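You operate a simulated robot arm through the tools that you are given. There is no shell and no other tool. Be economical: measure what you need, move in short steps, check, and stop when the job is done.

Carry out the task below with a simulated two-armed robot. There is one attempt and no reset: what you move stays moved.

Task
Carry the green box to the steel table and pack both brown lids in it.
Fine: the lids lie in the table's drawer; shut the drawer and the box.
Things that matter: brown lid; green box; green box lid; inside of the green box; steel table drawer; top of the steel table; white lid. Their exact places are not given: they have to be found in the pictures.

Only the result counts: the job must be done as asked and must still hold three seconds after the hand-in. Knocking over, shifting, dropping, spilling or breaking anything else fails it. A push-on lid holds only when it is set on centred and level and pressed home; a screw cap is set on level and turned clockwise until tight.

Robot
Two 7-joint arms with fingered hands on one trunk, on a base that drives. Base frame: it is fixed to the floor where the robot stands at the start and does not move with it; the origin is under the middle of the robot, x ahead of it, y to its left, z up. Readings come in cm, rad, newtons and seconds.
The left shoulder is at the start at [18.3, 12.5, 112.6], the right one opposite. With the tool pointing down near the work surface each hand reaches from about 10 to 74 cm from the robot's upright axis, wherever it stands, measured 20 degrees to its own side. Places, roughly: brown lid (7x7x3 cm) [60, -40, 70]; green box lid [70, 0, 100]; inside of the green box [60, 0, 90]; steel table drawer [60, -50, 70]; top of the steel table [70, -50, 80]; white lid (7x7x3 cm) [70, -40, 40]. Payload 3.7 kg a hand.
The TCP of each hand is the grasp point between the finger pads, 2.5 cm short of the fingertips. In the tool frame z runs along the fingers and y along their closing line. Largest opening 8.8 cm; the body of the gripper starts 2.9 cm behind the TCP. The gripper is a hand of 5 fingers: y runs from the thumb to the fingers, the wrist lies at [-1.3, -9.7, -16.2] in the tool frame, and closing takes about 1.5 s.
Orientation is that of the tool frame in the base frame, as [roll, pitch, yaw] about the fixed x, y, z axes, in that order (R = Rz(yaw) Ry(pitch) Rx(roll)). With the fingers straight down and the wrist toward the robot, the tool's x, y and z point along [0, 1, 0], [1, 0, 0] and [0, 0, -1] of the base frame.

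Tools
- The arms move only by the tool play_rows. It takes "left_commands", "right_commands" or both (then of equal length, played together; a hand with none holds still); each is a list of rows, each a list of 7 numbers: the shift along the tool's x, y, z in cm, then the turn, a rotation vector about the tool's x, y, z in rad, then the gripper command, from -1 (shut) to 1 (fully open), values between in proportion. In form: [[x, y, z, rx, ry, rz, hand], ...]. A call has 1 to 12 rows; each row is the pose to reach, as a shift and turn from the pose commanded when the call began, along the tool's axes at that moment. A row lasts 0.2 s, in which the tool goes at most 5 cm and 0.15 rad; a call with a longer step from one row to the next is refused whole, and so is a gripper value outside its range. Where a pose cannot be reached the arm comes as near as it can. A force on the tool above 60 N (or 10 N above the force at the start of the call, whichever is more), or a blocked arm, ends the call early, and 0.2 s more pass. The fingers move at their own pace (about 4.5 cm/s each) and stop on an object; they squeeze with about 29 N. The grip force told is the motor's: it shows also when the fingers shut on nothing. Time passes only in rows, and 0.2 s behind the last, so rows that repeat a pose let the fingers close. The reply holds the time, the measured pose of the TCP, the force on the tool along the base axes, the opening and the grip force, in the units named above and with some noise, with the torque about the TCP (base axes, N m) and any sound that the robot's microphone picked up.
- Cameras (640 x 400 px; columns grow to the right, rows downward): "scene" is now at [30.09, -2.97, 126.94]; the picture's right is [-0.34, -0.94, 0.00], its down [-0.39, 0.14, -0.91] and it looks along [0.85, -0.31, -0.42] (base axes); focal length 214 px, centre (320, 200). "left" rides on the left gripper at [-5.9, -7.9, -10.5] in its tool frame; the picture's right is [-0.73, -0.32, 0.61], its down [0.62, -0.68, 0.38] and it looks along [0.29, 0.66, 0.70] (tool axes); focal length 234 px, centre (320, 200). "right" rides on the right gripper at [5.9, -7.9, -10.5] in its tool frame; the picture's right is [-0.73, 0.32, -0.61], its down [-0.62, -0.68, 0.38] and it looks along [-0.29, 0.66, 0.70] (tool axes); focal length 234 px, centre (320, 200).
- snapshot(camera): a new picture of that camera. No time passes.
- raise_lower(by): slides the trunk up (or, below 0, down) by that many cm; the arms and the scene camera ride with it, the base frame stays. It gives what a move gives, with no picture.
- drive_base(legs): drives the robot by 1 to 6 legs, each [ahead, left, turn to the left] in cm, cm and rad, along the robot's own axes; the way and the turn of a leg run together, so that a leg with both is an arc; at most 150 cm and 3.142 rad a leg. The arms and the cameras ride along, it lands a little off, and it stops where it bumps. It gives what a move gives.
- hand_shape(shape, hand): the hand has 5 fingers and takes this shape, open, in about a second: jaw (thumb against the fingers, like two jaws); tri (thumb and two fingers); tip (a fingertip pinch); poke (one finger out to press); point (the index stretched); flat (the hand flat); cup (the hand cupped); fist (a fist). The gripper value then closes the fingers along that shape, each until it touches; the sizes above hold for jaw. It gives what a move gives, with no picture.
- head_to(pan, tilt): turns the head with the scene camera to pan (to the left, within 1.396 rad either way) and tilt (down, from -0.506 to 1.204), counted from straight ahead of the robot. It gives what a move gives.
- probe_pixels(camera, pixels): there is no depth. For up to 12 entries [column, row, z] of the newest picture of that camera ("zoom" is the newest enlarged one), the place [x, y] in the base frame at which the ray of that pixel passes the height z, good to about 0.2 cm, but the place of the scene camera against the robot may be out by one fixed shift of up to 1.8 cm in any direction. No time passes.
- inspect(camera, box): a new picture of the part [left, top, right, bottom] of that camera's present view, enlarged. No time passes.
- job_done(): hands the job in; it is judged then, once.

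Keep the steps short. Do not move on a guess: measure, check each grasp and each placing, and mend mistakes. In all there are 80 turns and 70 pictures (those below and enlarged ones count). Leave the grippers open and the arms clear of the work at the hand-in unless told otherwise, and finish with a single line.

The tools are called after "Emit:" by a JSON object that holds its "op" and its "data". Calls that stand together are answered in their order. play_rows: Moves the arms, as the interface text tells. Its arguments: {"type":"object","properties":{"left_commands":{"type":"array"},"right_commands":{"type":"array"}},"required":[]} The other tools are called the same way: raise_lower (by) slides the trunk up or down; hand_shape (shape, hand) gives the hand a shape; drive_base (legs) drives the base; head_to (pan, tilt) turns the head that bears the scene camera; snapshot (camera) takes a picture; probe_pixels (camera, pixels) gives the place at which the rays of pixels pass given heights; inspect (camera, box) takes an enlarged picture of a part of a camera's view; job_done () hands the job in.

At the start:

```text
t: 0.0
left_eef_pos: [46.69, 2.18, 122.9]
left_tool_rot: [-3.141, 0.0, 1.57]
left_wrist_force: [-0.5, -1.2, 0.2]
left_moment: [0.0, 0.01, -0.03]
left_width: 8.77
left_grasp_force: 0.1
left_shape: jaw
right_eef_pos: [42.05, -40.79, 123.32]
right_tool_rot: [-3.14, -0.002, 1.571]
right_wrist_force: [0.1, -0.3, 1.4]
right_moment: [-0.05, 0.01, 0.04]
right_width: 8.78
right_grasp_force: 0.1
right_shape: jaw
trunk travel left (down, up): [-15.0, 26.5]
robot x, y, heading: [-0.03, -0.18, -0.003]
head pan, tilt: [-0.351, 0.429]
```

scene: 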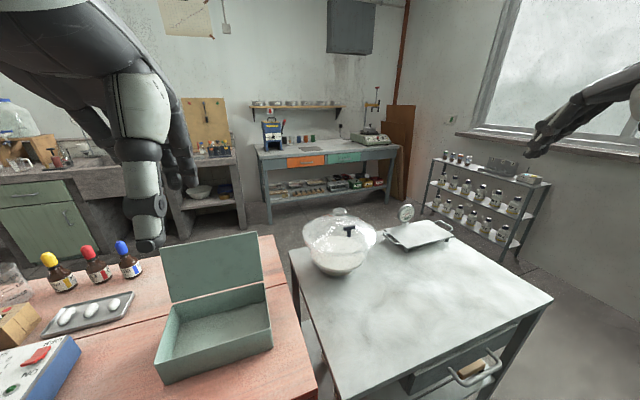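
right: 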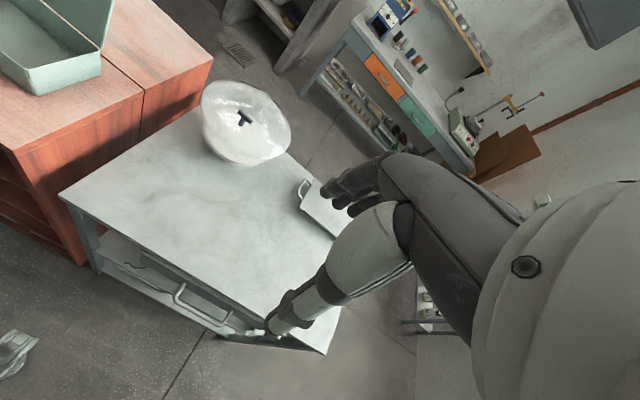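
left: 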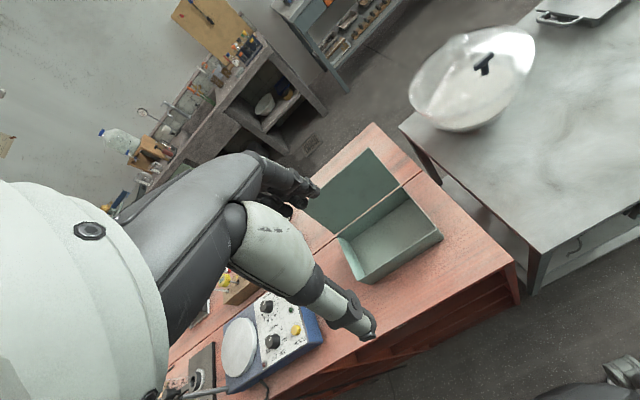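

I see the green open box with its hinged lid upright on the red bench, and the steel table with an ajar drawer on the right. I enlarge both.

Emit:
{"op": "inspect", "data": {"camera": "scene", "box": [120, 210, 320, 400]}}

Emit:
{"op": "head_to", "data": {"pan": -0.7, "tilt": 0.9}}

Emit:
{"op": "snapshot", "data": {"camera": "scene"}}

```text
2.11 times, centred on (220, 305) of scene
```

zoom: 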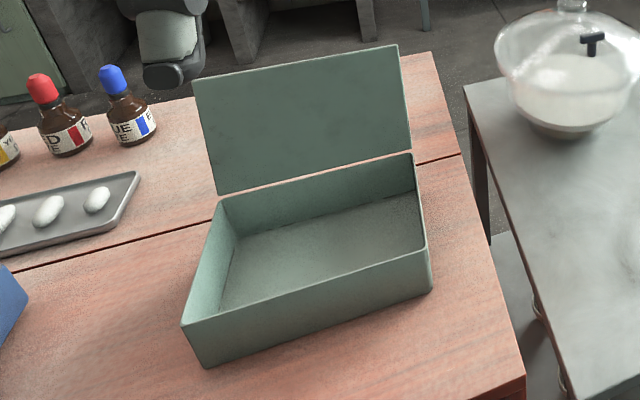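

```text
t: 0.9
left_eef_pos: [46.74, 2.13, 123.02]
left_tool_rot: [-3.14, 0.0, 1.572]
left_wrist_force: [0.0, -0.5, -0.6]
left_moment: [-0.02, -0.02, -0.04]
left_width: 8.78
left_grasp_force: 0.1
left_shape: jaw
right_eef_pos: [41.98, -40.89, 123.32]
right_tool_rot: [-3.141, -0.001, 1.57]
right_wrist_force: [-0.3, -0.7, 0.4]
right_moment: [-0.03, -0.01, 0.0]
right_width: 8.79
right_grasp_force: 0.0
right_shape: jaw
trunk travel left (down, up): [-15.0, 26.5]
robot x, y, heading: [-0.26, -0.02, 0.0]
head pan, tilt: [-0.7, 0.901]
```

```text
65 pictures are left
```

scene: 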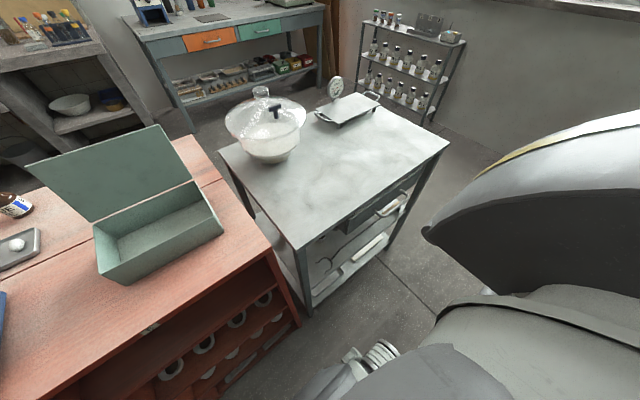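

I probe table corners and box corners in the new picture, and take the left hand's view for triangulation.

Emit:
{"op": "probe_pixels", "data": {"camera": "scene", "pixels": [[219, 148, 80], [302, 248, 80], [449, 143, 80], [390, 207, 76], [93, 229, 92], [102, 274, 86], [221, 218, 92], [132, 284, 86], [191, 181, 92], [223, 235, 86], [192, 180, 95], [272, 246, 86]]}}

Emit:
{"op": "inspect", "data": {"camera": "left", "box": [280, 130, 480, 310]}}

Emit:
{"op": "inspect", "data": {"camera": "scene", "box": [280, 130, 460, 320]}}

Emit:
{"op": "inspect", "data": {"camera": "right", "box": [40, 180, 360, 380]}}

```text
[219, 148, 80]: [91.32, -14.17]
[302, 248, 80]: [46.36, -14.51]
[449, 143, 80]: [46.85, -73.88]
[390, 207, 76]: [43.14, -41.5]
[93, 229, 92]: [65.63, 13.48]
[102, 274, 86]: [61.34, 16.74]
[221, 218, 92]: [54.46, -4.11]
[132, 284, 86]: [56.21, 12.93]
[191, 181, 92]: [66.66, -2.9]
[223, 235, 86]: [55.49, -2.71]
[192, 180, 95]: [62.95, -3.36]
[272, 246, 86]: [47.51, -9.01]
```

```text
2.22 times, centred on (380, 220) of left
```

zoom: 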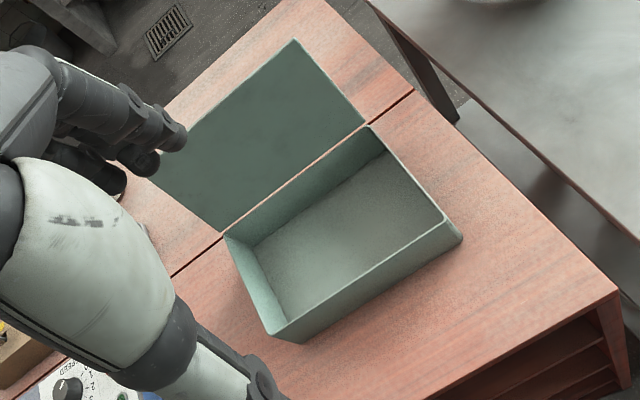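

```text
2.11 times, centred on (370, 225) of scene
```

zoom: 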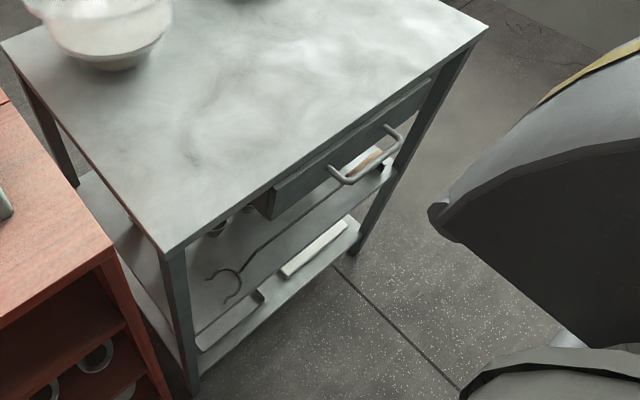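

```text
2.00 times, centred on (200, 280) of right
```

zoom: 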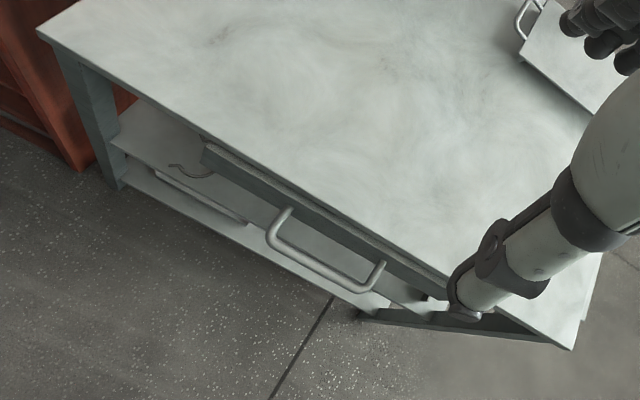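

I probe the box rim and bottom corners in the left camera at several heights.

Emit:
{"op": "probe_pixels", "data": {"camera": "left", "pixels": [[401.6, 186.2, 90], [437.2, 226.8, 90], [359.7, 280.8, 90], [336.3, 236.7, 90], [401.6, 186.2, 95], [437.2, 226.8, 95], [359.7, 280.8, 95], [336.3, 236.7, 95], [444, 236.7, 85], [371, 284.4, 85], [444, 236.7, 80], [514, 262, 80]]}}

Emit:
{"op": "inspect", "data": {"camera": "scene", "box": [60, 120, 260, 300]}}

```text
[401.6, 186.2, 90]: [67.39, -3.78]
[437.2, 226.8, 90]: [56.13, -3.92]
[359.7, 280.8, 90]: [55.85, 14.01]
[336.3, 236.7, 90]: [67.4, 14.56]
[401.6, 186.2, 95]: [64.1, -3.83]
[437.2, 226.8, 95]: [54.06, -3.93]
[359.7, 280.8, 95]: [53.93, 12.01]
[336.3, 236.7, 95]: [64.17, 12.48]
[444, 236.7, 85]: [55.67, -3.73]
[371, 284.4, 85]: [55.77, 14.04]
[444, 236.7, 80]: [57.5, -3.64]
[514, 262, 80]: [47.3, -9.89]
```

```text
2.22 times, centred on (160, 210) of scene
```

zoom: 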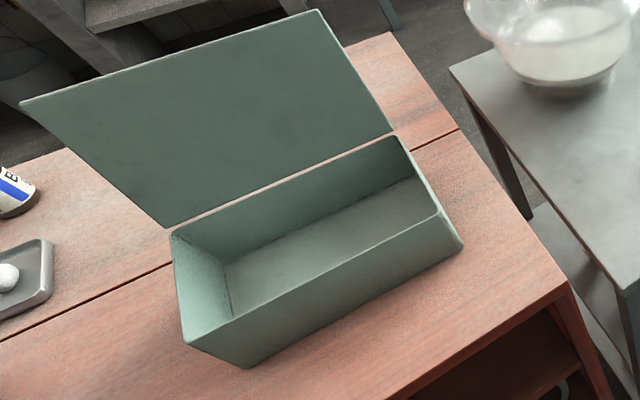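

Emit:
{"op": "probe_pixels", "data": {"camera": "zoom", "pixels": [[398, 136, 90], [438, 215, 90], [185, 345, 90], [172, 233, 90], [398, 136, 88], [438, 215, 88], [185, 345, 88], [172, 233, 88], [462, 247, 83], [247, 368, 83], [570, 280, 80], [570, 280, 83]]}}

```text
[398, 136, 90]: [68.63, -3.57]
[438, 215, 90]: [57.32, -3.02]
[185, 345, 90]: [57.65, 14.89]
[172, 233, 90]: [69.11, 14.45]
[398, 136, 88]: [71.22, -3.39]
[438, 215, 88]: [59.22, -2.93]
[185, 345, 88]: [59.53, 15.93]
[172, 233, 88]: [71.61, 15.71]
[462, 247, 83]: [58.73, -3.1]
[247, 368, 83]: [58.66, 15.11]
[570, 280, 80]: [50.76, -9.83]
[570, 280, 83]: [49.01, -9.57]
```

Left camera puts the rim at x≈56–67.4, y≈-3.9–14.2 (if z≈90). I'll hover both hands over the two end walls, with the closing line turned across those walls.

Emit:
{"op": "play_rows", "data": {"left_commands": [[1, 1.1, 1.24, 0, 0, 0.1309, 1], [2, 2.2, 2.48, 0, 0, 0.2618, 1], [3, 3.3, 3.72, 0, 0, 0.3927, 1], [4, 4.4, 4.96, 0, 0, 0.5236, 1], [5, 5.5, 6.2, 0, 0, 0.6545, 1], [6, 6.6, 7.44, 0, 0, 0.7854, 1], [7, 7.7, 8.68, 0, 0, 0.9163, 1], [8, 8.8, 9.92, 0, 0, 1.0472, 1], [9, 9.9, 11.16, 0, 0, 1.1781, 1], [10, 11, 12.4, 0, 0, 1.309, 1], [11, 12.1, 13.64, 0, 0, 1.4399, 1], [12, 13.3, 14.9, 0, 0, 1.5708, 1]], "right_commands": [[3.075, 1.5, 1.275, 0, 0, -0.1309, 1], [6.15, 3, 2.55, 0, 0, -0.2618, 1], [9.225, 4.5, 3.825, 0, 0, -0.3927, 1], [12.3, 6, 5.1, 0, 0, -0.5236, 1], [15.375, 7.5, 6.375, 0, 0, -0.6545, 1], [18.45, 9, 7.65, 0, 0, -0.7854, 1], [21.525, 10.5, 8.925, 0, 0, -0.9163, 1], [24.6, 12, 10.2, 0, 0, -1.0472, 1], [27.675, 13.5, 11.475, 0, 0, -1.1781, 1], [30.75, 15, 12.75, 0, 0, -1.309, 1], [33.825, 16.5, 14.025, 0, 0, -1.4399, 1], [36.9, 18, 15.3, 0, 0, -1.5708, 1]]}}

Emit:
{"op": "head_to", "data": {"pan": -0.1, "tilt": 0.8}}

Emit:
{"op": "snapshot", "data": {"camera": "scene"}}

Emit:
{"op": "snapshot", "data": {"camera": "left"}}

Emit:
{"op": "snapshot", "data": {"camera": "right"}}

```text
t: 3.5
left_eef_pos: [60.05, 14.14, 108.07]
left_tool_rot: [3.14, -0.001, -0.003]
left_wrist_force: [-0.1, -1.0, -1.1]
left_moment: [0.0, 0.01, 0.03]
left_width: 8.78
left_grasp_force: 0.1
left_shape: jaw
right_eef_pos: [46.64, 2.23, 108.85]
right_tool_rot: [3.14, 0.003, 3.108]
right_wrist_force: [-0.2, -0.3, 0.0]
right_moment: [0.0, -0.03, 0.02]
right_width: 8.77
right_grasp_force: 0.0
right_shape: jaw
right hand out of reach, approached as far as the arm can: row 8, 9, 10, 11, 12
trunk travel left (down, up): [-15.0, 26.5]
robot x, y, heading: [0.14, -0.05, -0.002]
head pan, tilt: [-0.7, 0.901]
```

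```text
t: 4.5
left_eef_pos: [59.96, 14.15, 108.26]
left_tool_rot: [-3.141, 0.0, 0.0]
left_wrist_force: [0.1, 0.5, -0.5]
left_moment: [0.01, -0.06, 0.02]
left_width: 8.79
left_grasp_force: 0.1
left_shape: jaw
right_eef_pos: [46.55, 2.32, 109.0]
right_tool_rot: [3.141, 0.003, 3.107]
right_wrist_force: [-0.2, -0.5, 0.8]
right_moment: [0.0, -0.02, -0.01]
right_width: 8.78
right_grasp_force: 0.0
right_shape: jaw
trunk travel left (down, up): [-15.0, 26.5]
robot x, y, heading: [-0.15, 0.06, -0.001]
head pan, tilt: [-0.099, 0.799]
```

```text
60 pictures are left
```

scene: 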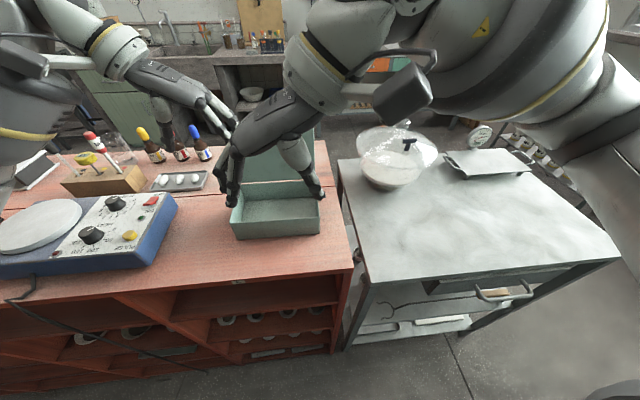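

```text
59 pictures are left
```

left: 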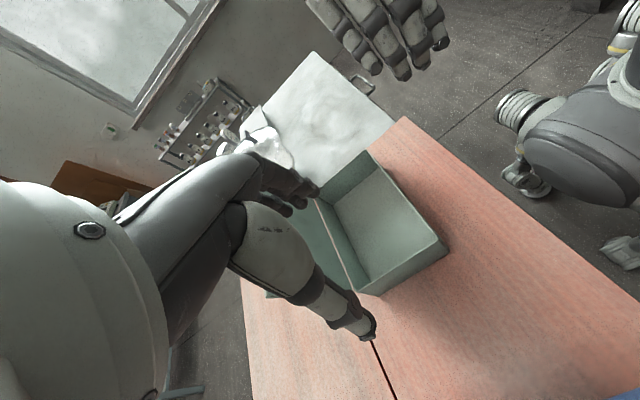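

```text
58 pictures are left
```

right: 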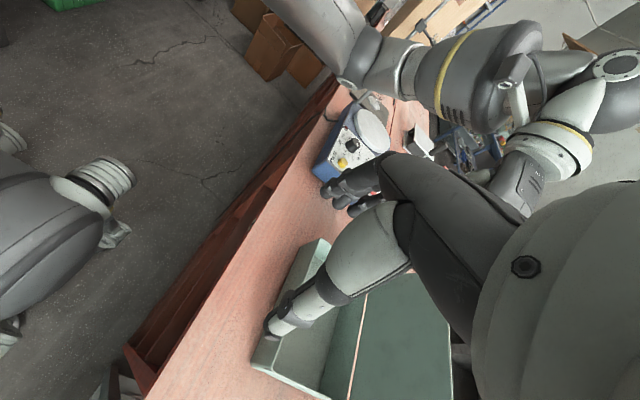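

The right arm stopped short at (46.6, 2.2). I raise it and try going back out to (60,-14), the mirror of the left pose, then inwards.

Emit:
{"op": "play_rows", "data": {"right_commands": [[0, -3, -1, 0, 0, 0, 1], [0, -6, -1, 0, 0, 0, 1], [0, -9, -1, 0, 0, 0, 1], [0, -12, -1, 0, 0, 0, 1], [-2, -16, -1, 0, 0, 0, 1], [-5, -16, -1, 0, 0, 0, 1], [-8, -16, -1, 0, 0, 0, 1], [-11, -16, -1, 0, 0, 0, 1], [-13.4, -16, -1, 0, 0, 0.03, 1], [-13.4, -13, -1, 0, 0, 0.03, 1], [-13.4, -10, -1, 0, 0, 0.03, 1], [-13.4, -6.2, -1, 0, 0, 0.03, 1]]}}

```text
t: 7.1
left_eef_pos: [59.94, 14.17, 108.21]
left_tool_rot: [3.141, 0.001, 0.0]
left_wrist_force: [-0.1, -0.2, 0.2]
left_moment: [-0.01, 0.03, 0.04]
left_width: 8.76
left_grasp_force: 0.0
left_shape: jaw
right_eef_pos: [46.14, -1.28, 114.87]
right_tool_rot: [3.141, -0.001, 3.108]
right_wrist_force: [0.6, -0.2, -0.6]
right_moment: [0.03, 0.04, -0.01]
right_width: 8.78
right_grasp_force: 0.0
right_shape: jaw
right hand out of reach, approached as far as the arm can: row 1, 2, 3, 4, 5, 6, 7, 8, 9, 10, 11, 12
trunk travel left (down, up): [-15.0, 26.5]
robot x, y, heading: [-0.06, 0.09, 0.005]
head pan, tilt: [-0.099, 0.799]
```

The right arm seems caught at a joint limit with that yaw; I turn it back while pulling away to the right.

Emit:
{"op": "play_rows", "data": {"right_commands": [[1.2, -2, -0.5, 0, 0, 0.13, 1], [2.4, -4, -1, 0, 0, 0.26, 1], [3.6, -6, -1.5, 0, 0, 0.39, 1], [4.8, -8, -2, 0, 0, 0.52, 1], [6, -10, -2.5, 0, 0, 0.65, 1], [7.2, -12, -3, 0, 0, 0.78, 1], [8.4, -14, -3.5, 0, 0, 0.91, 1], [9.6, -16, -4, 0, 0, 1.04, 1], [10.8, -18, -4.5, 0, 0, 1.17, 1], [12, -20, -5, 0, 0, 1.3, 1], [13, -22, -5.5, 0, 0, 1.43, 1], [13.5, -24, -6, 0, 0, 1.54, 1]]}}

```text
t: 9.7
left_eef_pos: [60.01, 14.12, 108.24]
left_tool_rot: [3.141, -0.001, -0.001]
left_wrist_force: [0.2, -0.2, -0.1]
left_moment: [-0.03, -0.02, -0.02]
left_width: 8.77
left_grasp_force: 0.1
left_shape: jaw
right_eef_pos: [31.87, -25.3, 120.84]
right_tool_rot: [-3.14, -0.009, 1.564]
right_wrist_force: [41.4, 18.0, 33.2]
right_moment: [0.23, 7.85, -4.44]
right_width: 8.78
right_grasp_force: 0.1
right_shape: jaw
right hand out of reach, approached as far as the arm can: row 6, 7, 8, 9, 10, 11, 12
trunk travel left (down, up): [-15.0, 26.5]
robot x, y, heading: [0.13, -0.01, 0.004]
head pan, tilt: [-0.099, 0.799]
```

Force of ~40 N: the arm presses on the robot itself. I move it forward and outward.

Emit:
{"op": "play_rows", "data": {"right_commands": [[0, 3, 0, 0, 0, 0, 1], [-2, 6, 0, 0, 0, 0, 1], [-6, 9, 0, 0, 0, 0, 1], [-10, 10, -1, 0, 0, 0, 1], [-14, 10, -2, 0, 0, 0, 1], [-15.5, 10, -2, 0, 0, 0, 1]]}}

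Emit:
{"op": "snapshot", "data": {"camera": "scene"}}

```text
t: 11.1
left_eef_pos: [60.01, 14.17, 108.13]
left_tool_rot: [-3.141, 0.0, 0.001]
left_wrist_force: [0.0, -1.4, -0.5]
left_moment: [-0.02, 0.03, -0.04]
left_width: 8.77
left_grasp_force: 0.1
left_shape: jaw
right_eef_pos: [41.83, -40.64, 122.84]
right_tool_rot: [-3.14, 0.0, 1.574]
right_wrist_force: [-0.4, 1.4, -0.3]
right_moment: [-0.04, 0.0, 0.01]
right_width: 8.77
right_grasp_force: 0.0
right_shape: jaw
trunk travel left (down, up): [-15.0, 26.5]
robot x, y, heading: [-0.06, 0.08, 0.001]
head pan, tilt: [-0.099, 0.799]
```

```text
57 pictures are left
```

scene: 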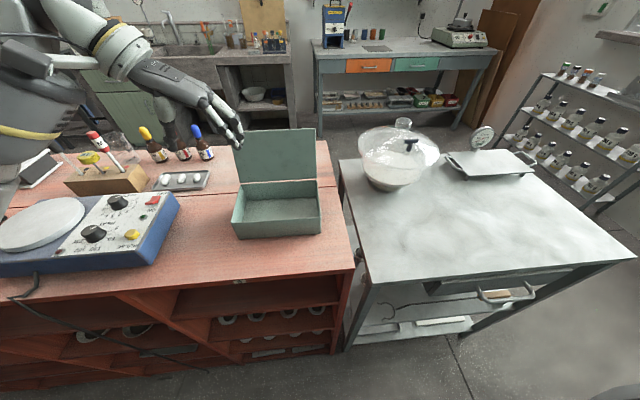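

I triangulate the box height using the second left-camera view (rim corners about (369,151), (440,243), (355,291)).

Emit:
{"op": "inspect", "data": {"camera": "left", "box": [280, 120, 480, 310]}}

```text
2.11 times, centred on (380, 215) of left
```

zoom: 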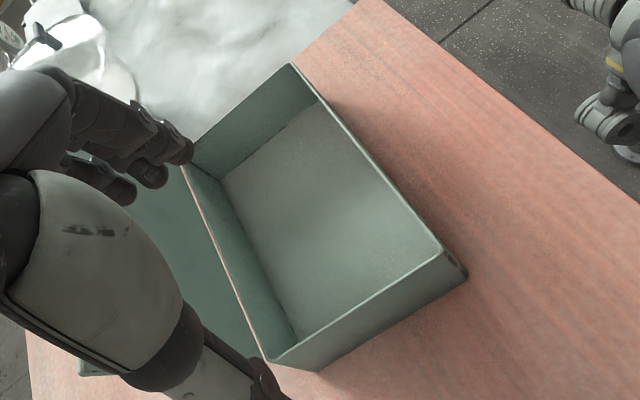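

Emit:
{"op": "probe_pixels", "data": {"camera": "zoom", "pixels": [[291, 65, 90], [442, 250, 90], [270, 360, 90], [291, 65, 88], [442, 250, 88], [270, 360, 88], [466, 278, 84], [466, 278, 80], [320, 371, 82], [183, 166, 88], [292, 64, 93], [442, 250, 93]]}}

```text
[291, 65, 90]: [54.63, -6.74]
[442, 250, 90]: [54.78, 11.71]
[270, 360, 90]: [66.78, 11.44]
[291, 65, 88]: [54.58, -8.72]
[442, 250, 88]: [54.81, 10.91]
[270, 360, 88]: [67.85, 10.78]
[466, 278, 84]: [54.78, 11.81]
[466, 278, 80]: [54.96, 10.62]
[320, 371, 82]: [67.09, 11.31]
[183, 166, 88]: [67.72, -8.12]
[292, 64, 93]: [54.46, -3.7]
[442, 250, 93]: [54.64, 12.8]
```

Triangulated: rim z≈93, bench z≈87.5, box x 54.7–65.4, y -3.8–12.9. Plan: left hand pinches the left end wall, right hand (ordinary orientation) the front wall. First the right hand's hover at (54.7, 0, 108).

Emit:
{"op": "play_rows", "data": {"right_commands": [[3.5, 1.1, 1, 0, 0, 0, 1], [7, 2.2, 2, 0, 0, 0, 1], [10.5, 3.3, 3, 0, 0, 0, 1], [14, 4.4, 4, 0, 0, 0, 1], [17.5, 5.5, 5, 0, 0, 0, 1], [21, 6.6, 6, 0, 0, 0, 1], [24.5, 7.7, 7, 0, 0, 0, 1], [28, 8.8, 8, 0, 0, 0, 1], [31.5, 9.9, 9, 0, 0, 0, 1], [35, 11, 10, 0, 0, 0, 1], [38, 12, 12, 0, 0, 0, 1], [40.6, 12.9, 14.8, 0, 0, 0, 1]]}}

```text
t: 13.7
left_eef_pos: [59.81, 14.19, 108.11]
left_tool_rot: [3.141, -0.002, 0.0]
left_wrist_force: [0.1, -0.6, -0.3]
left_moment: [-0.01, -0.04, -0.02]
left_width: 8.76
left_grasp_force: 0.0
left_shape: jaw
right_eef_pos: [54.58, -3.32, 110.57]
right_tool_rot: [3.14, 0.001, 1.57]
right_wrist_force: [0.4, 0.2, 0.2]
right_moment: [0.01, 0.0, 0.0]
right_width: 8.77
right_grasp_force: 0.1
right_shape: jaw
right hand out of reach, approached as far as the arm can: row 11, 12
trunk travel left (down, up): [-15.0, 26.5]
robot x, y, heading: [0.13, 0.0, 0.001]
head pan, tilt: [-0.099, 0.799]
```

The right hand stops at y=-3.3 (reach limit), so I drive 5 cm left and bring the left hand back over its wall.

Emit:
{"op": "drive_base", "data": {"legs": [[0, 5, 0]]}}

Emit:
{"op": "play_rows", "data": {"left_commands": [[0, 1.5, 0, 0, 0, 0, 1], [-0.2, 3, 1, 0, 0, 0, 1], [-0.4, 4.5, 2, 0, 0, 0, 1], [-0.4, 6.3, 2, 0, 0, 0, 1]], "right_commands": [[0, 0, 0.5, 0, 0, 0, 1], [0, 0, 1, 0, 0, 0, 1], [0, 0, 1.5, 0, 0, 0, 1], [0, 0, 2, 0, 0, 0, 1]]}}

Emit:
{"op": "snapshot", "data": {"camera": "scene"}}

```text
t: 14.8
left_eef_pos: [59.96, 19.12, 108.15]
left_tool_rot: [3.141, -0.002, 0.0]
left_wrist_force: [0.4, -0.1, -0.3]
left_moment: [0.03, 0.02, 0.02]
left_width: 8.78
left_grasp_force: 0.1
left_shape: jaw
right_eef_pos: [54.66, 1.63, 110.43]
right_tool_rot: [3.14, 0.0, 1.572]
right_wrist_force: [-0.3, 0.0, 0.5]
right_moment: [-0.03, 0.03, 0.02]
right_width: 8.79
right_grasp_force: 0.0
right_shape: jaw
trunk travel left (down, up): [-15.0, 26.5]
robot x, y, heading: [-0.1, 5.26, -0.001]
head pan, tilt: [-0.099, 0.799]
```

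```text
t: 15.8
left_eef_pos: [59.56, 12.7, 106.14]
left_tool_rot: [3.14, 0.001, -0.002]
left_wrist_force: [-0.3, 0.4, 0.2]
left_moment: [0.05, -0.02, -0.03]
left_width: 8.79
left_grasp_force: 0.0
left_shape: jaw
right_eef_pos: [54.66, 1.49, 108.44]
right_tool_rot: [-3.139, -0.002, 1.57]
right_wrist_force: [0.1, 0.2, -0.8]
right_moment: [0.02, 0.01, -0.01]
right_width: 8.79
right_grasp_force: 0.1
right_shape: jaw
trunk travel left (down, up): [-15.0, 26.5]
robot x, y, heading: [-0.05, 4.63, -0.001]
head pan, tilt: [-0.099, 0.799]
```

```text
55 pictures are left
```

scene: 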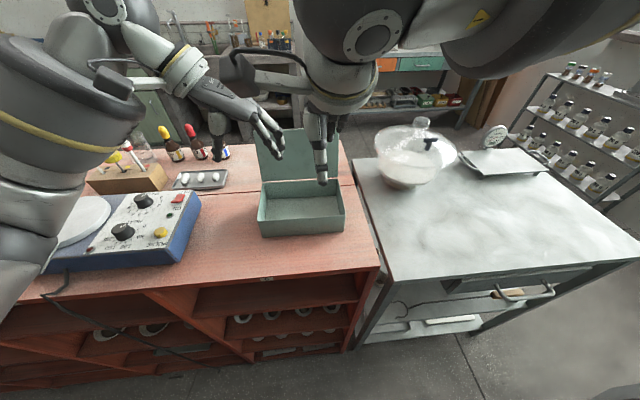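

Both hands are placed; I lower both to TCP z≈92, open.

Emit:
{"op": "play_rows", "data": {"left_commands": [[0, 0, 1.5, 0, 0, 0, 1], [0, 0, 3, 0, 0, 0, 1], [0, 0, 4.5, 0, 0, 0, 1], [0, 0, 6, 0, 0, 0, 1], [0, 0, 7.5, 0, 0, 0, 1], [0, 0, 9, 0, 0, 0, 1], [0, 0, 10.5, 0, 0, 0, 1], [0, 0, 12, 0, 0, 0, 1], [0, 0, 13.2, 0, 0, 0, 1], [0, 0, 14.1, 0, 0, 0, 1]], "right_commands": [[0, 0, 1.8, 0, 0, 0, 1], [0, 0, 3.6, 0, 0, 0, 1], [0, 0, 5.4, 0, 0, 0, 1], [0, 0, 7.2, 0, 0, 0, 1], [0, 0, 9, 0, 0, 0, 1], [0, 0, 10.8, 0, 0, 0, 1], [0, 0, 12.6, 0, 0, 0, 1], [0, 0, 14.4, 0, 0, 0, 1], [0, 0, 15.6, 0, 0, 0, 1], [0, 0, 16.4, 0, 0, 0, 1]]}}

Emit:
{"op": "inspect", "data": {"camera": "scene", "box": [200, 100, 400, 250]}}

Emit:
{"op": "snapshot", "data": {"camera": "left"}}

Emit:
{"op": "snapshot", "data": {"camera": "right"}}

```text
t: 18.0
left_eef_pos: [59.57, 12.72, 91.99]
left_tool_rot: [3.142, 0.001, 0.0]
left_wrist_force: [0.1, 0.2, 0.2]
left_moment: [0.03, 0.01, -0.01]
left_width: 8.76
left_grasp_force: 0.1
left_shape: jaw
right_eef_pos: [54.56, 1.48, 92.01]
right_tool_rot: [-3.14, -0.001, 1.569]
right_wrist_force: [-0.1, -0.6, 0.1]
right_moment: [0.0, 0.0, -0.01]
right_width: 8.78
right_grasp_force: 0.1
right_shape: jaw
trunk travel left (down, up): [-15.0, 26.5]
robot x, y, heading: [-0.09, 4.88, -0.002]
head pan, tilt: [-0.099, 0.799]
```

```text
2.67 times, centred on (300, 175) of scene
```

zoom: 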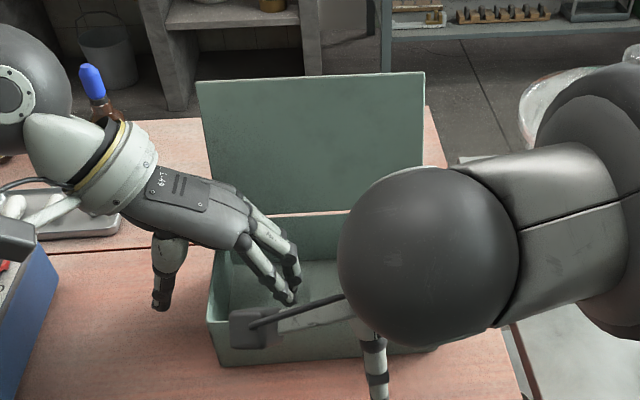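

```text
53 pictures are left
```

left: 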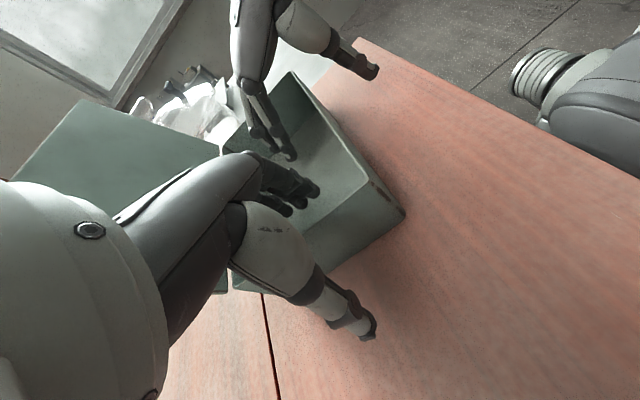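

```text
52 pictures are left
```

right: 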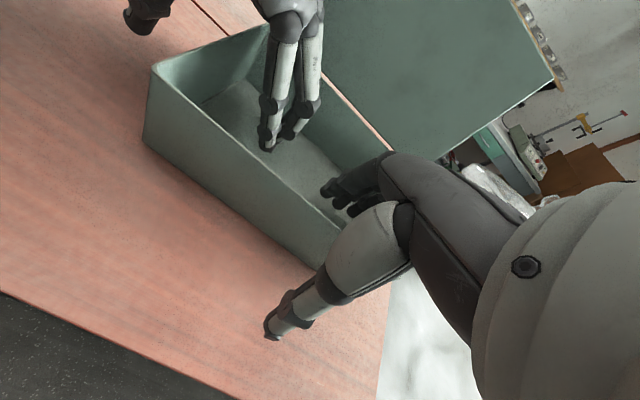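

Fingers straddle both walls correctly. Close both hands.

Emit:
{"op": "play_rows", "data": {"left_commands": [[0, 0, 0, 0, 0, 0, 0.4], [0, 0, 0, 0, 0, 0, -0.2], [0, 0, 0, 0, 0, 0, -0.6], [0, 0, 0, 0, 0, 0, -1], [0, 0, 0, 0, 0, 0, -1], [0, 0, 0, 0, 0, 0, -1], [0, 0, 0, 0, 0, 0, -1], [0, 0, 0, 0, 0, 0, -1], [0, 0, 0, 0, 0, 0, -1]], "right_commands": [[0, 0, 0, 0, 0, 0, 0.4], [0, 0, 0, 0, 0, 0, -0.2], [0, 0, 0, 0, 0, 0, -0.6], [0, 0, 0, 0, 0, 0, -1], [0, 0, 0, 0, 0, 0, -1], [0, 0, 0, 0, 0, 0, -1], [0, 0, 0, 0, 0, 0, -1], [0, 0, 0, 0, 0, 0, -1], [0, 0, 0, 0, 0, 0, -1]]}}

Emit:
{"op": "snapshot", "data": {"camera": "right"}}

```text
t: 20.0
left_eef_pos: [59.56, 12.73, 92.18]
left_tool_rot: [3.14, 0.001, -0.003]
left_wrist_force: [-0.7, 0.6, 0.6]
left_moment: [0.01, -0.01, -0.13]
left_width: 0.01
left_grasp_force: 29.2
left_shape: jaw
right_eef_pos: [54.65, 1.4, 92.08]
right_tool_rot: [-3.139, -0.002, 1.572]
right_wrist_force: [-0.1, -0.2, 0.3]
right_moment: [0.02, -0.02, 0.17]
right_width: 0.0
right_grasp_force: 28.2
right_shape: jaw
trunk travel left (down, up): [-15.0, 26.5]
robot x, y, heading: [-0.02, 5.07, 0.001]
head pan, tilt: [-0.099, 0.799]
```

```text
51 pictures are left
```

right: 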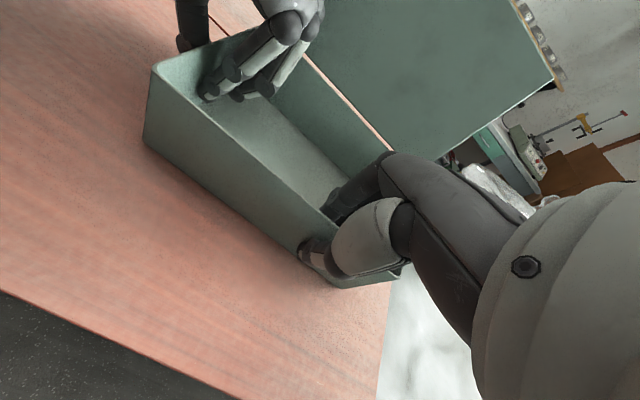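

Walls are thin (width ≈0). I lift with the trunk by 6 cm so both hands rise together.

Emit:
{"op": "raise_lower", "data": {"by": 6}}

Emit:
{"op": "snapshot", "data": {"camera": "scene"}}

Emit:
{"op": "snapshot", "data": {"camera": "right"}}

```text
t: 21.0
left_eef_pos: [59.34, 12.14, 98.37]
left_tool_rot: [3.123, 0.0, -0.016]
left_wrist_force: [-21.2, -36.5, 35.6]
left_moment: [-1.07, 0.59, -0.6]
left_width: 0.0
left_grasp_force: 29.5
left_shape: jaw
right_eef_pos: [53.19, 1.56, 103.78]
right_tool_rot: [3.004, -0.004, 1.58]
right_wrist_force: [21.6, 36.2, -41.8]
right_moment: [-0.84, 0.93, 0.63]
right_width: 0.0
right_grasp_force: 29.2
right_shape: jaw
trunk travel left (down, up): [-21.0, 20.5]
robot x, y, heading: [0.4, 5.07, -0.001]
head pan, tilt: [-0.099, 0.799]
```

```text
50 pictures are left
```

scene: 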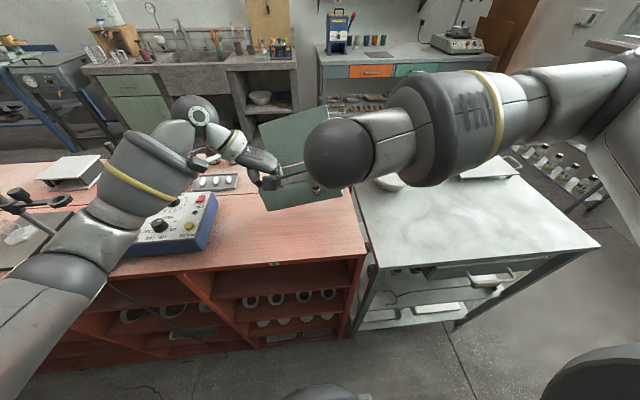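

```text
49 pictures are left
```

right: 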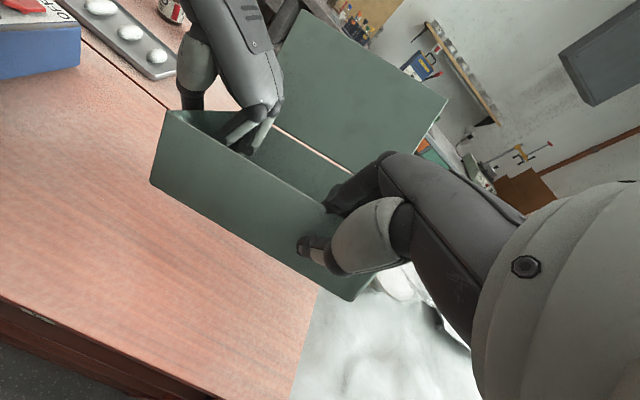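

The right hand rose more than the left (103.8 vs 98.4) and strains the box. I hold still one short call to see whether it settles.

Emit:
{"op": "play_rows", "data": {"left_commands": [[0, 0, 0, 0, 0, 0, -1], [0, 0, 0, 0, 0, 0, -1]], "right_commands": [[0, 0, 0.3, 0, 0, 0, -1], [0, 0, 0.6, 0, 0, 0, -1]]}}

```text
t: 21.6
left_eef_pos: [59.34, 12.2, 98.2]
left_tool_rot: [3.129, 0.002, -0.014]
left_wrist_force: [-17.4, -34.2, 29.7]
left_moment: [-0.99, 0.49, -0.45]
left_width: 0.02
left_grasp_force: 28.9
left_shape: jaw
right_eef_pos: [53.25, 1.47, 103.44]
right_tool_rot: [2.996, -0.007, 1.578]
right_wrist_force: [17.0, 33.5, -36.3]
right_moment: [-0.69, 0.84, 0.65]
right_width: 0.0
right_grasp_force: 29.2
right_shape: jaw
trunk travel left (down, up): [-21.0, 20.5]
robot x, y, heading: [-0.03, 4.56, 0.005]
head pan, tilt: [-0.099, 0.799]
```

Lowering the right hand relieves the strain; I continue down 5 cm while turning it level.

Emit:
{"op": "play_rows", "data": {"left_commands": [[0, 0, 0, 0, 0, 0, -1], [0, 0, 0, 0, 0, 0, -1], [0, 0, 0, 0, 0, 0, -1], [0, 0, 0, 0, 0, 0, -1], [0, 0, 0, 0, 0, 0, -1], [0, 0, 0, 0, 0, 0, -1]], "right_commands": [[0, 0.2, 0.8, 0, 0.02, 0, -1], [0, 0.4, 1.6, 0, 0.04, 0, -1], [0, 0.6, 2.4, 0, 0.06, 0, -1], [0, 0.8, 3.2, 0, 0.08, 0, -1], [0, 1, 4, 0, 0.11, 0, -1], [0, 1.2, 4.8, 0, 0.14, 0, -1]]}}

Emit:
{"op": "snapshot", "data": {"camera": "right"}}

Emit:
{"op": "inspect", "data": {"camera": "scene", "box": [180, 90, 420, 260]}}

```text
t: 23.0
left_eef_pos: [59.67, 12.9, 97.92]
left_tool_rot: [-3.137, 0.0, 0.003]
left_wrist_force: [5.2, 12.9, -5.5]
left_moment: [0.23, 0.01, 0.0]
left_width: 0.0
left_grasp_force: 29.8
left_shape: jaw
right_eef_pos: [55.27, 1.26, 98.91]
right_tool_rot: [2.992, -0.137, 1.588]
right_wrist_force: [-5.0, -12.4, -0.2]
right_moment: [0.06, 0.2, 0.09]
right_width: 0.01
right_grasp_force: 29.5
right_shape: jaw
trunk travel left (down, up): [-21.0, 20.5]
robot x, y, heading: [0.06, 4.83, -0.0]
head pan, tilt: [-0.099, 0.799]
```

```text
48 pictures are left
```

right: 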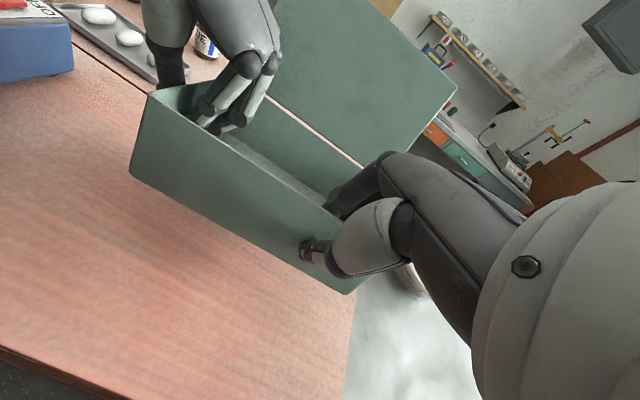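

```text
2.35 times, centred on (300, 175) of scene
```

zoom: 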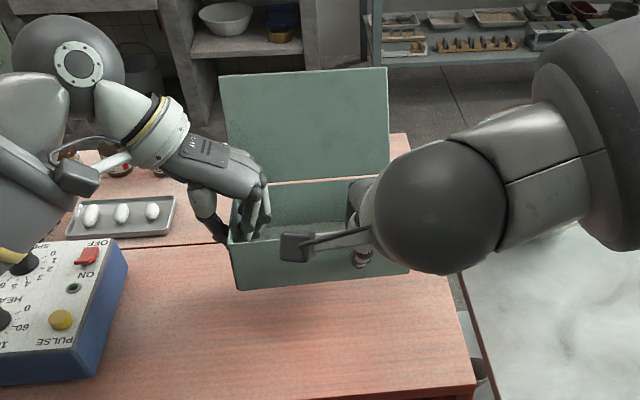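

Strain is small now. I restore the right hand to its grasp pose relative to the left one (level, x-0.5, z-1.1).

Emit:
{"op": "play_rows", "data": {"left_commands": [[0, 0, 0, 0, 0, 0, -1], [0, 0, 0, 0, 0, 0, -1], [0, 0, 0, 0, 0, 0, -1], [0, 0, 0, 0, 0, 0, -1], [0, 0, 0, 0, 0, 0, -1]], "right_commands": [[0.1, -0.1, 0.2, 0.03, -0.03, 0, -1], [0.15, -0.2, 0.4, 0.06, -0.06, 0, -1], [0.2, -0.3, 0.6, 0.09, -0.09, 0, -1], [0.25, -0.4, 0.8, 0.12, -0.12, 0, -1], [0.3, -0.5, 1, 0.15, -0.137, 0, -1]]}}

Emit:
{"op": "snapshot", "data": {"camera": "right"}}

Emit:
{"op": "snapshot", "data": {"camera": "left"}}

```text
t: 24.2
left_eef_pos: [59.57, 12.51, 98.12]
left_tool_rot: [3.137, 0.0, -0.003]
left_wrist_force: [-4.4, -7.8, -5.6]
left_moment: [-0.08, 0.12, -0.28]
left_width: 0.0
left_grasp_force: 29.0
left_shape: jaw
right_eef_pos: [54.62, 0.88, 98.35]
right_tool_rot: [3.138, -0.008, 1.587]
right_wrist_force: [3.3, 8.6, -0.5]
right_moment: [0.54, -0.04, 0.16]
right_width: 0.0
right_grasp_force: 29.5
right_shape: jaw
right hand out of reach, approached as far as the arm can: row 3, 4, 5
trunk travel left (down, up): [-21.0, 20.5]
robot x, y, heading: [-0.39, 4.86, -0.005]
head pan, tilt: [-0.099, 0.799]
```

```text
46 pictures are left
```

right: 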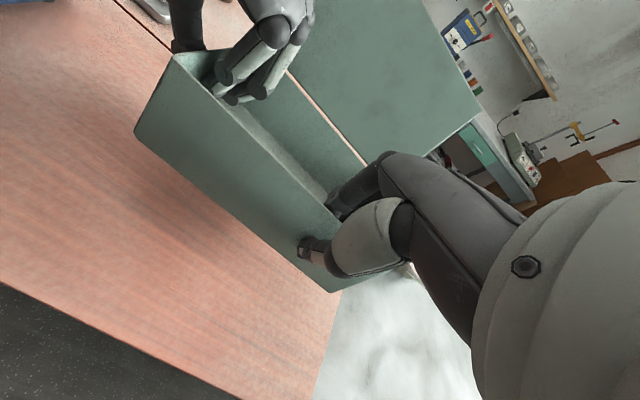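

```text
45 pictures are left
```

left: 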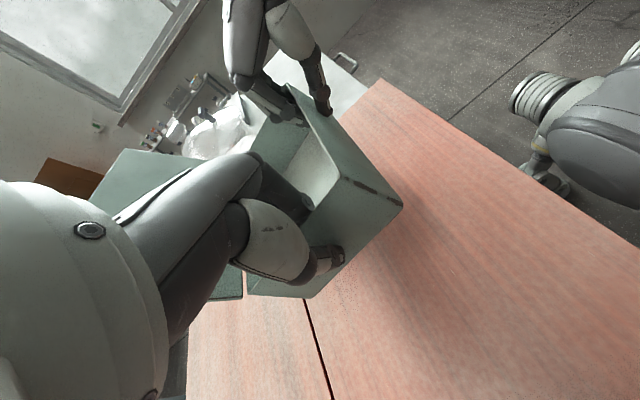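

The box hangs level at about +6 cm. Now back off 6 cm and drive 38 cm right to bring the box over the steel table.

Emit:
{"op": "drive_base", "data": {"legs": [[-6, 0, 0]]}}

Emit:
{"op": "drive_base", "data": {"legs": [[0, -20, 0]]}}

Emit:
{"op": "snapshot", "data": {"camera": "scene"}}

```text
t: 25.2
left_eef_pos: [53.51, 12.78, 98.01]
left_tool_rot: [3.14, 0.0, -0.002]
left_wrist_force: [-8.0, -16.6, -3.9]
left_moment: [-0.28, 0.16, -0.37]
left_width: 0.01
left_grasp_force: 29.1
left_shape: jaw
right_eef_pos: [48.55, 0.79, 98.42]
right_tool_rot: [3.141, -0.007, 1.587]
right_wrist_force: [8.2, 16.9, -0.1]
right_moment: [0.72, -0.13, 0.25]
right_width: 0.0
right_grasp_force: 28.9
right_shape: jaw
trunk travel left (down, up): [-21.0, 20.5]
robot x, y, heading: [-5.86, 4.92, -0.001]
head pan, tilt: [-0.099, 0.799]
```

```text
t: 27.5
left_eef_pos: [53.52, -6.74, 98.1]
left_tool_rot: [3.139, 0.002, 0.003]
left_wrist_force: [-5.5, -12.3, -5.3]
left_moment: [-0.21, 0.18, -0.28]
left_width: 0.0
left_grasp_force: 28.9
left_shape: jaw
right_eef_pos: [48.61, -18.41, 98.51]
right_tool_rot: [3.14, -0.007, 1.591]
right_wrist_force: [5.1, 10.9, -0.3]
right_moment: [0.53, -0.06, 0.23]
right_width: 0.0
right_grasp_force: 29.7
right_shape: jaw
trunk travel left (down, up): [-21.0, 20.5]
robot x, y, heading: [-6.11, -14.29, 0.001]
head pan, tilt: [-0.099, 0.799]
```

```text
44 pictures are left
```

scene: 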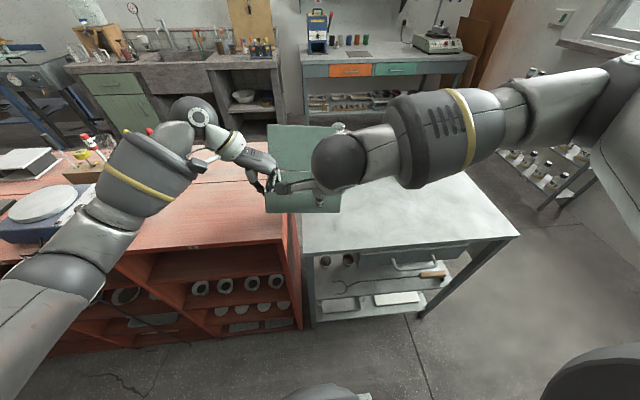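

Emit:
{"op": "drive_base", "data": {"legs": [[0, -20, 0]]}}

Emit:
{"op": "snapshot", "data": {"camera": "scene"}}

Emit:
{"op": "snapshot", "data": {"camera": "right"}}

Emit:
{"op": "snapshot", "data": {"camera": "left"}}

```text
t: 29.9
left_eef_pos: [53.56, -26.94, 98.22]
left_tool_rot: [3.141, 0.001, -0.001]
left_wrist_force: [-4.5, -8.8, -4.5]
left_moment: [-0.12, 0.13, -0.32]
left_width: 0.0
left_grasp_force: 29.0
left_shape: jaw
right_eef_pos: [48.76, -38.65, 98.28]
right_tool_rot: [3.141, -0.009, 1.589]
right_wrist_force: [3.9, 8.5, -1.4]
right_moment: [0.51, -0.02, 0.19]
right_width: 0.0
right_grasp_force: 28.5
right_shape: jaw
trunk travel left (down, up): [-21.0, 20.5]
robot x, y, heading: [-5.75, -34.9, 0.003]
head pan, tilt: [-0.099, 0.799]
```

```text
43 pictures are left
```

scene: 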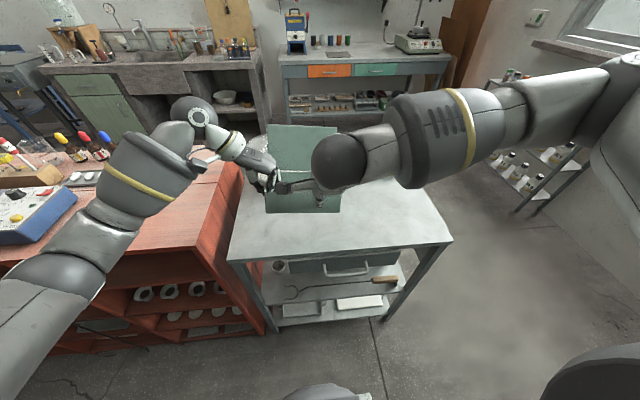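

```text
42 pictures are left
```

right: 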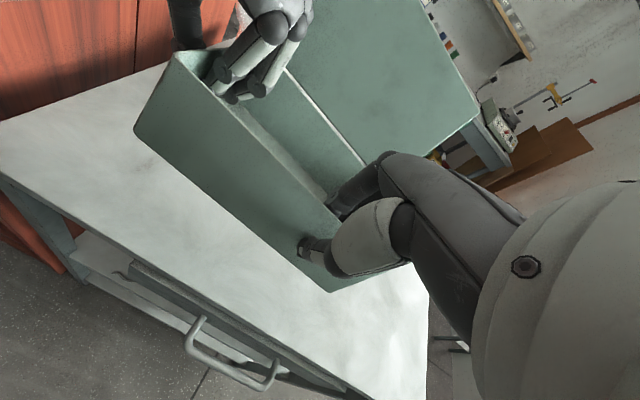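

```text
41 pictures are left
```

left: 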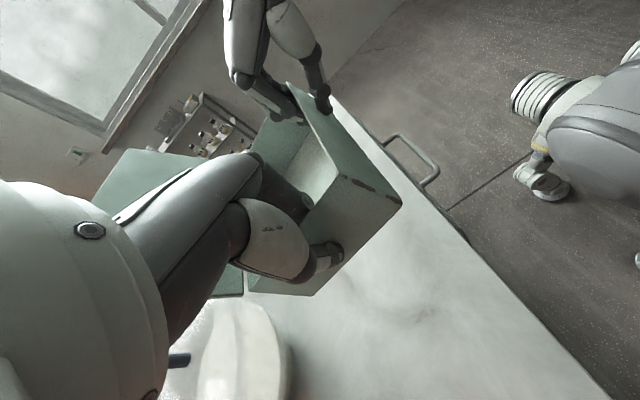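

I check how near the bowl is and the table height: probes on the bowl rim (285,330), table edge and handle in left and right pictures.

Emit:
{"op": "probe_pixels", "data": {"camera": "left", "pixels": [[285, 325, 90], [250, 305, 90], [290, 370, 82], [205, 310, 90], [468, 240, 82], [468, 240, 85], [608, 398, 82], [608, 398, 85]]}}

Emit:
{"op": "probe_pixels", "data": {"camera": "right", "pixels": [[2, 176, 82], [2, 176, 85], [340, 383, 82], [340, 383, 85], [187, 345, 75], [265, 385, 75], [130, 265, 75]]}}

Emit:
{"op": "probe_pixels", "data": {"camera": "scene", "pixels": [[228, 262, 82], [228, 262, 85], [452, 242, 82], [452, 242, 85], [340, 252, 82], [340, 252, 85], [322, 274, 75], [368, 268, 75]]}}

```text
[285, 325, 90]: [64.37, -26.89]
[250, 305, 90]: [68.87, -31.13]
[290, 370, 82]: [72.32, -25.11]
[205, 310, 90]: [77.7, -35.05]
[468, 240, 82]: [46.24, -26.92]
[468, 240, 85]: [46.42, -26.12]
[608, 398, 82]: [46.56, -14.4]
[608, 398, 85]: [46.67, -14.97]
```

```text
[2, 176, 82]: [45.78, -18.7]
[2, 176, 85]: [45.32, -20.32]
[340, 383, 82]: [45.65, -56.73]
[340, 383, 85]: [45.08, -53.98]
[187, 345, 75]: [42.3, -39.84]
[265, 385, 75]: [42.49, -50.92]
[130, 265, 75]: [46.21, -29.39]
```

```text
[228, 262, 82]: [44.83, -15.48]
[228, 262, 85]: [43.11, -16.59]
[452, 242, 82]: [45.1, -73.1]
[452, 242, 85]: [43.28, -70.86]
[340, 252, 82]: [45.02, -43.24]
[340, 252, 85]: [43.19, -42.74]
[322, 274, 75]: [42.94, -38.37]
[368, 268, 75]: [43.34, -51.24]
```

Table top z≈80, front edge x≈46.3. The bowl is close to the lid's left-back, so I drive 8 cm more right, then lower both arms part way.

Emit:
{"op": "drive_base", "data": {"legs": [[0, -8, 0]]}}

Emit:
{"op": "play_rows", "data": {"left_commands": [[0, 0, 0.5, 0, 0, 0, -1], [0, 0, 1, 0, 0, 0, -1], [0, 0, 1.5, 0, 0, 0, -1], [0, 0, 2, 0, 0, 0, -1]], "right_commands": [[0, 0, 0.5, 0, 0, 0, -1], [0, 0, 1, 0, 0, 0, -1], [0, 0, 1.5, 0, 0, 0, -1], [0, 0, 2, 0, 0, 0, -1]]}}

```text
t: 31.3
left_eef_pos: [53.64, -35.11, 98.07]
left_tool_rot: [3.14, -0.001, -0.002]
left_wrist_force: [-2.8, -6.0, -4.4]
left_moment: [-0.03, 0.11, -0.25]
left_width: 0.0
left_grasp_force: 28.7
left_shape: jaw
right_eef_pos: [48.81, -46.66, 98.25]
right_tool_rot: [-3.141, -0.011, 1.589]
right_wrist_force: [2.9, 6.3, -0.5]
right_moment: [0.43, -0.01, 0.17]
right_width: 0.0
right_grasp_force: 29.0
right_shape: jaw
trunk travel left (down, up): [-21.0, 20.5]
robot x, y, heading: [-5.63, -42.8, 0.006]
head pan, tilt: [-0.099, 0.799]
```

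```text
t: 32.3
left_eef_pos: [53.55, -35.1, 96.02]
left_tool_rot: [3.136, 0.005, -0.005]
left_wrist_force: [-7.0, -16.3, -3.4]
left_moment: [-0.29, 0.22, -0.29]
left_width: 0.01
left_grasp_force: 28.9
left_shape: jaw
right_eef_pos: [48.8, -47.14, 96.66]
right_tool_rot: [3.139, -0.014, 1.592]
right_wrist_force: [6.8, 16.2, -2.5]
right_moment: [0.54, -0.04, 0.27]
right_width: 0.02
right_grasp_force: 29.2
right_shape: jaw
right hand out of reach, approached as far as the arm can: row 3, 4
trunk travel left (down, up): [-21.0, 20.5]
robot x, y, heading: [-5.82, -42.76, -0.001]
head pan, tilt: [-0.099, 0.799]
```

The right arm is at its limit when lowering; try the trunk in a small step.

Emit:
{"op": "raise_lower", "data": {"by": -2}}

```text
t: 33.0
left_eef_pos: [53.42, -35.13, 94.21]
left_tool_rot: [3.137, -0.001, -0.003]
left_wrist_force: [-7.9, -20.7, -2.6]
left_moment: [-0.41, 0.17, -0.33]
left_width: 0.0
left_grasp_force: 29.0
left_shape: jaw
right_eef_pos: [48.62, -47.12, 94.7]
right_tool_rot: [3.134, -0.009, 1.589]
right_wrist_force: [7.8, 21.2, -2.6]
right_moment: [0.66, -0.08, 0.32]
right_width: 0.01
right_grasp_force: 28.8
right_shape: jaw
trunk travel left (down, up): [-19.0, 22.5]
robot x, y, heading: [-6.12, -42.98, 0.0]
head pan, tilt: [-0.099, 0.799]
```

The trunk lowers both evenly. I relieve the sideways pull by moving the left hand 0.5 cm right, then lower the trunk 7 cm.

Emit:
{"op": "play_rows", "data": {"left_commands": [[0, 0.3, 0, 0, 0, 0, -1], [0, 0.6, 0, 0, 0, 0, -1]]}}

Emit:
{"op": "raise_lower", "data": {"by": -7}}

Emit:
{"op": "snapshot", "data": {"camera": "left"}}

Emit:
{"op": "snapshot", "data": {"camera": "right"}}

```text
t: 33.6
left_eef_pos: [53.63, -35.41, 93.92]
left_tool_rot: [3.141, 0.001, -0.001]
left_wrist_force: [-4.7, -9.4, -4.0]
left_moment: [-0.13, 0.17, -0.32]
left_width: 0.0
left_grasp_force: 29.2
left_shape: jaw
right_eef_pos: [48.81, -47.37, 94.56]
right_tool_rot: [-3.141, -0.006, 1.586]
right_wrist_force: [4.8, 8.5, -2.3]
right_moment: [0.42, -0.03, 0.2]
right_width: 0.0
right_grasp_force: 28.4
right_shape: jaw
trunk travel left (down, up): [-19.0, 22.5]
robot x, y, heading: [-5.67, -42.69, 0.004]
head pan, tilt: [-0.099, 0.799]
```

```text
t: 34.6
left_eef_pos: [53.63, -35.5, 87.25]
left_tool_rot: [3.139, -0.001, -0.001]
left_wrist_force: [-0.2, -1.9, -3.5]
left_moment: [-0.04, 0.07, -0.18]
left_width: 0.0
left_grasp_force: 29.2
left_shape: jaw
right_eef_pos: [48.57, -47.35, 87.6]
right_tool_rot: [3.14, -0.007, 1.589]
right_wrist_force: [0.6, 1.6, -1.0]
right_moment: [0.28, 0.05, 0.19]
right_width: 0.02
right_grasp_force: 29.0
right_shape: jaw
trunk travel left (down, up): [-12.0, 29.6]
robot x, y, heading: [-5.79, -42.43, 0.003]
head pan, tilt: [-0.099, 0.799]
```

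```text
40 pictures are left
```

left: 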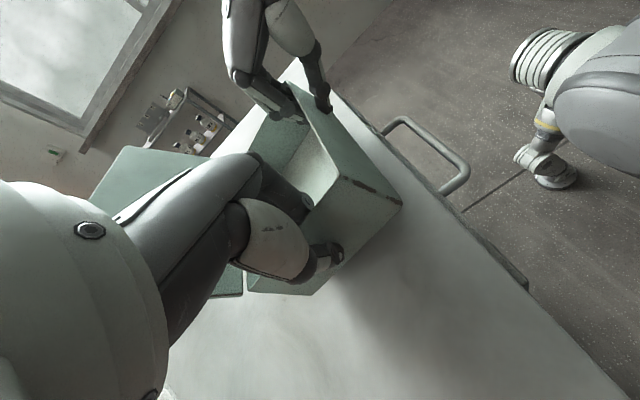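

```text
39 pictures are left
```

right: 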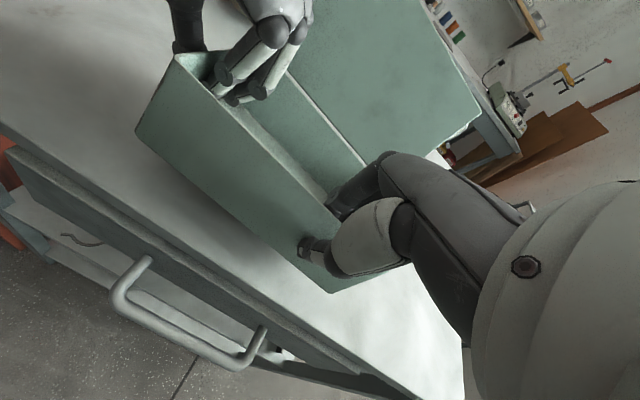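

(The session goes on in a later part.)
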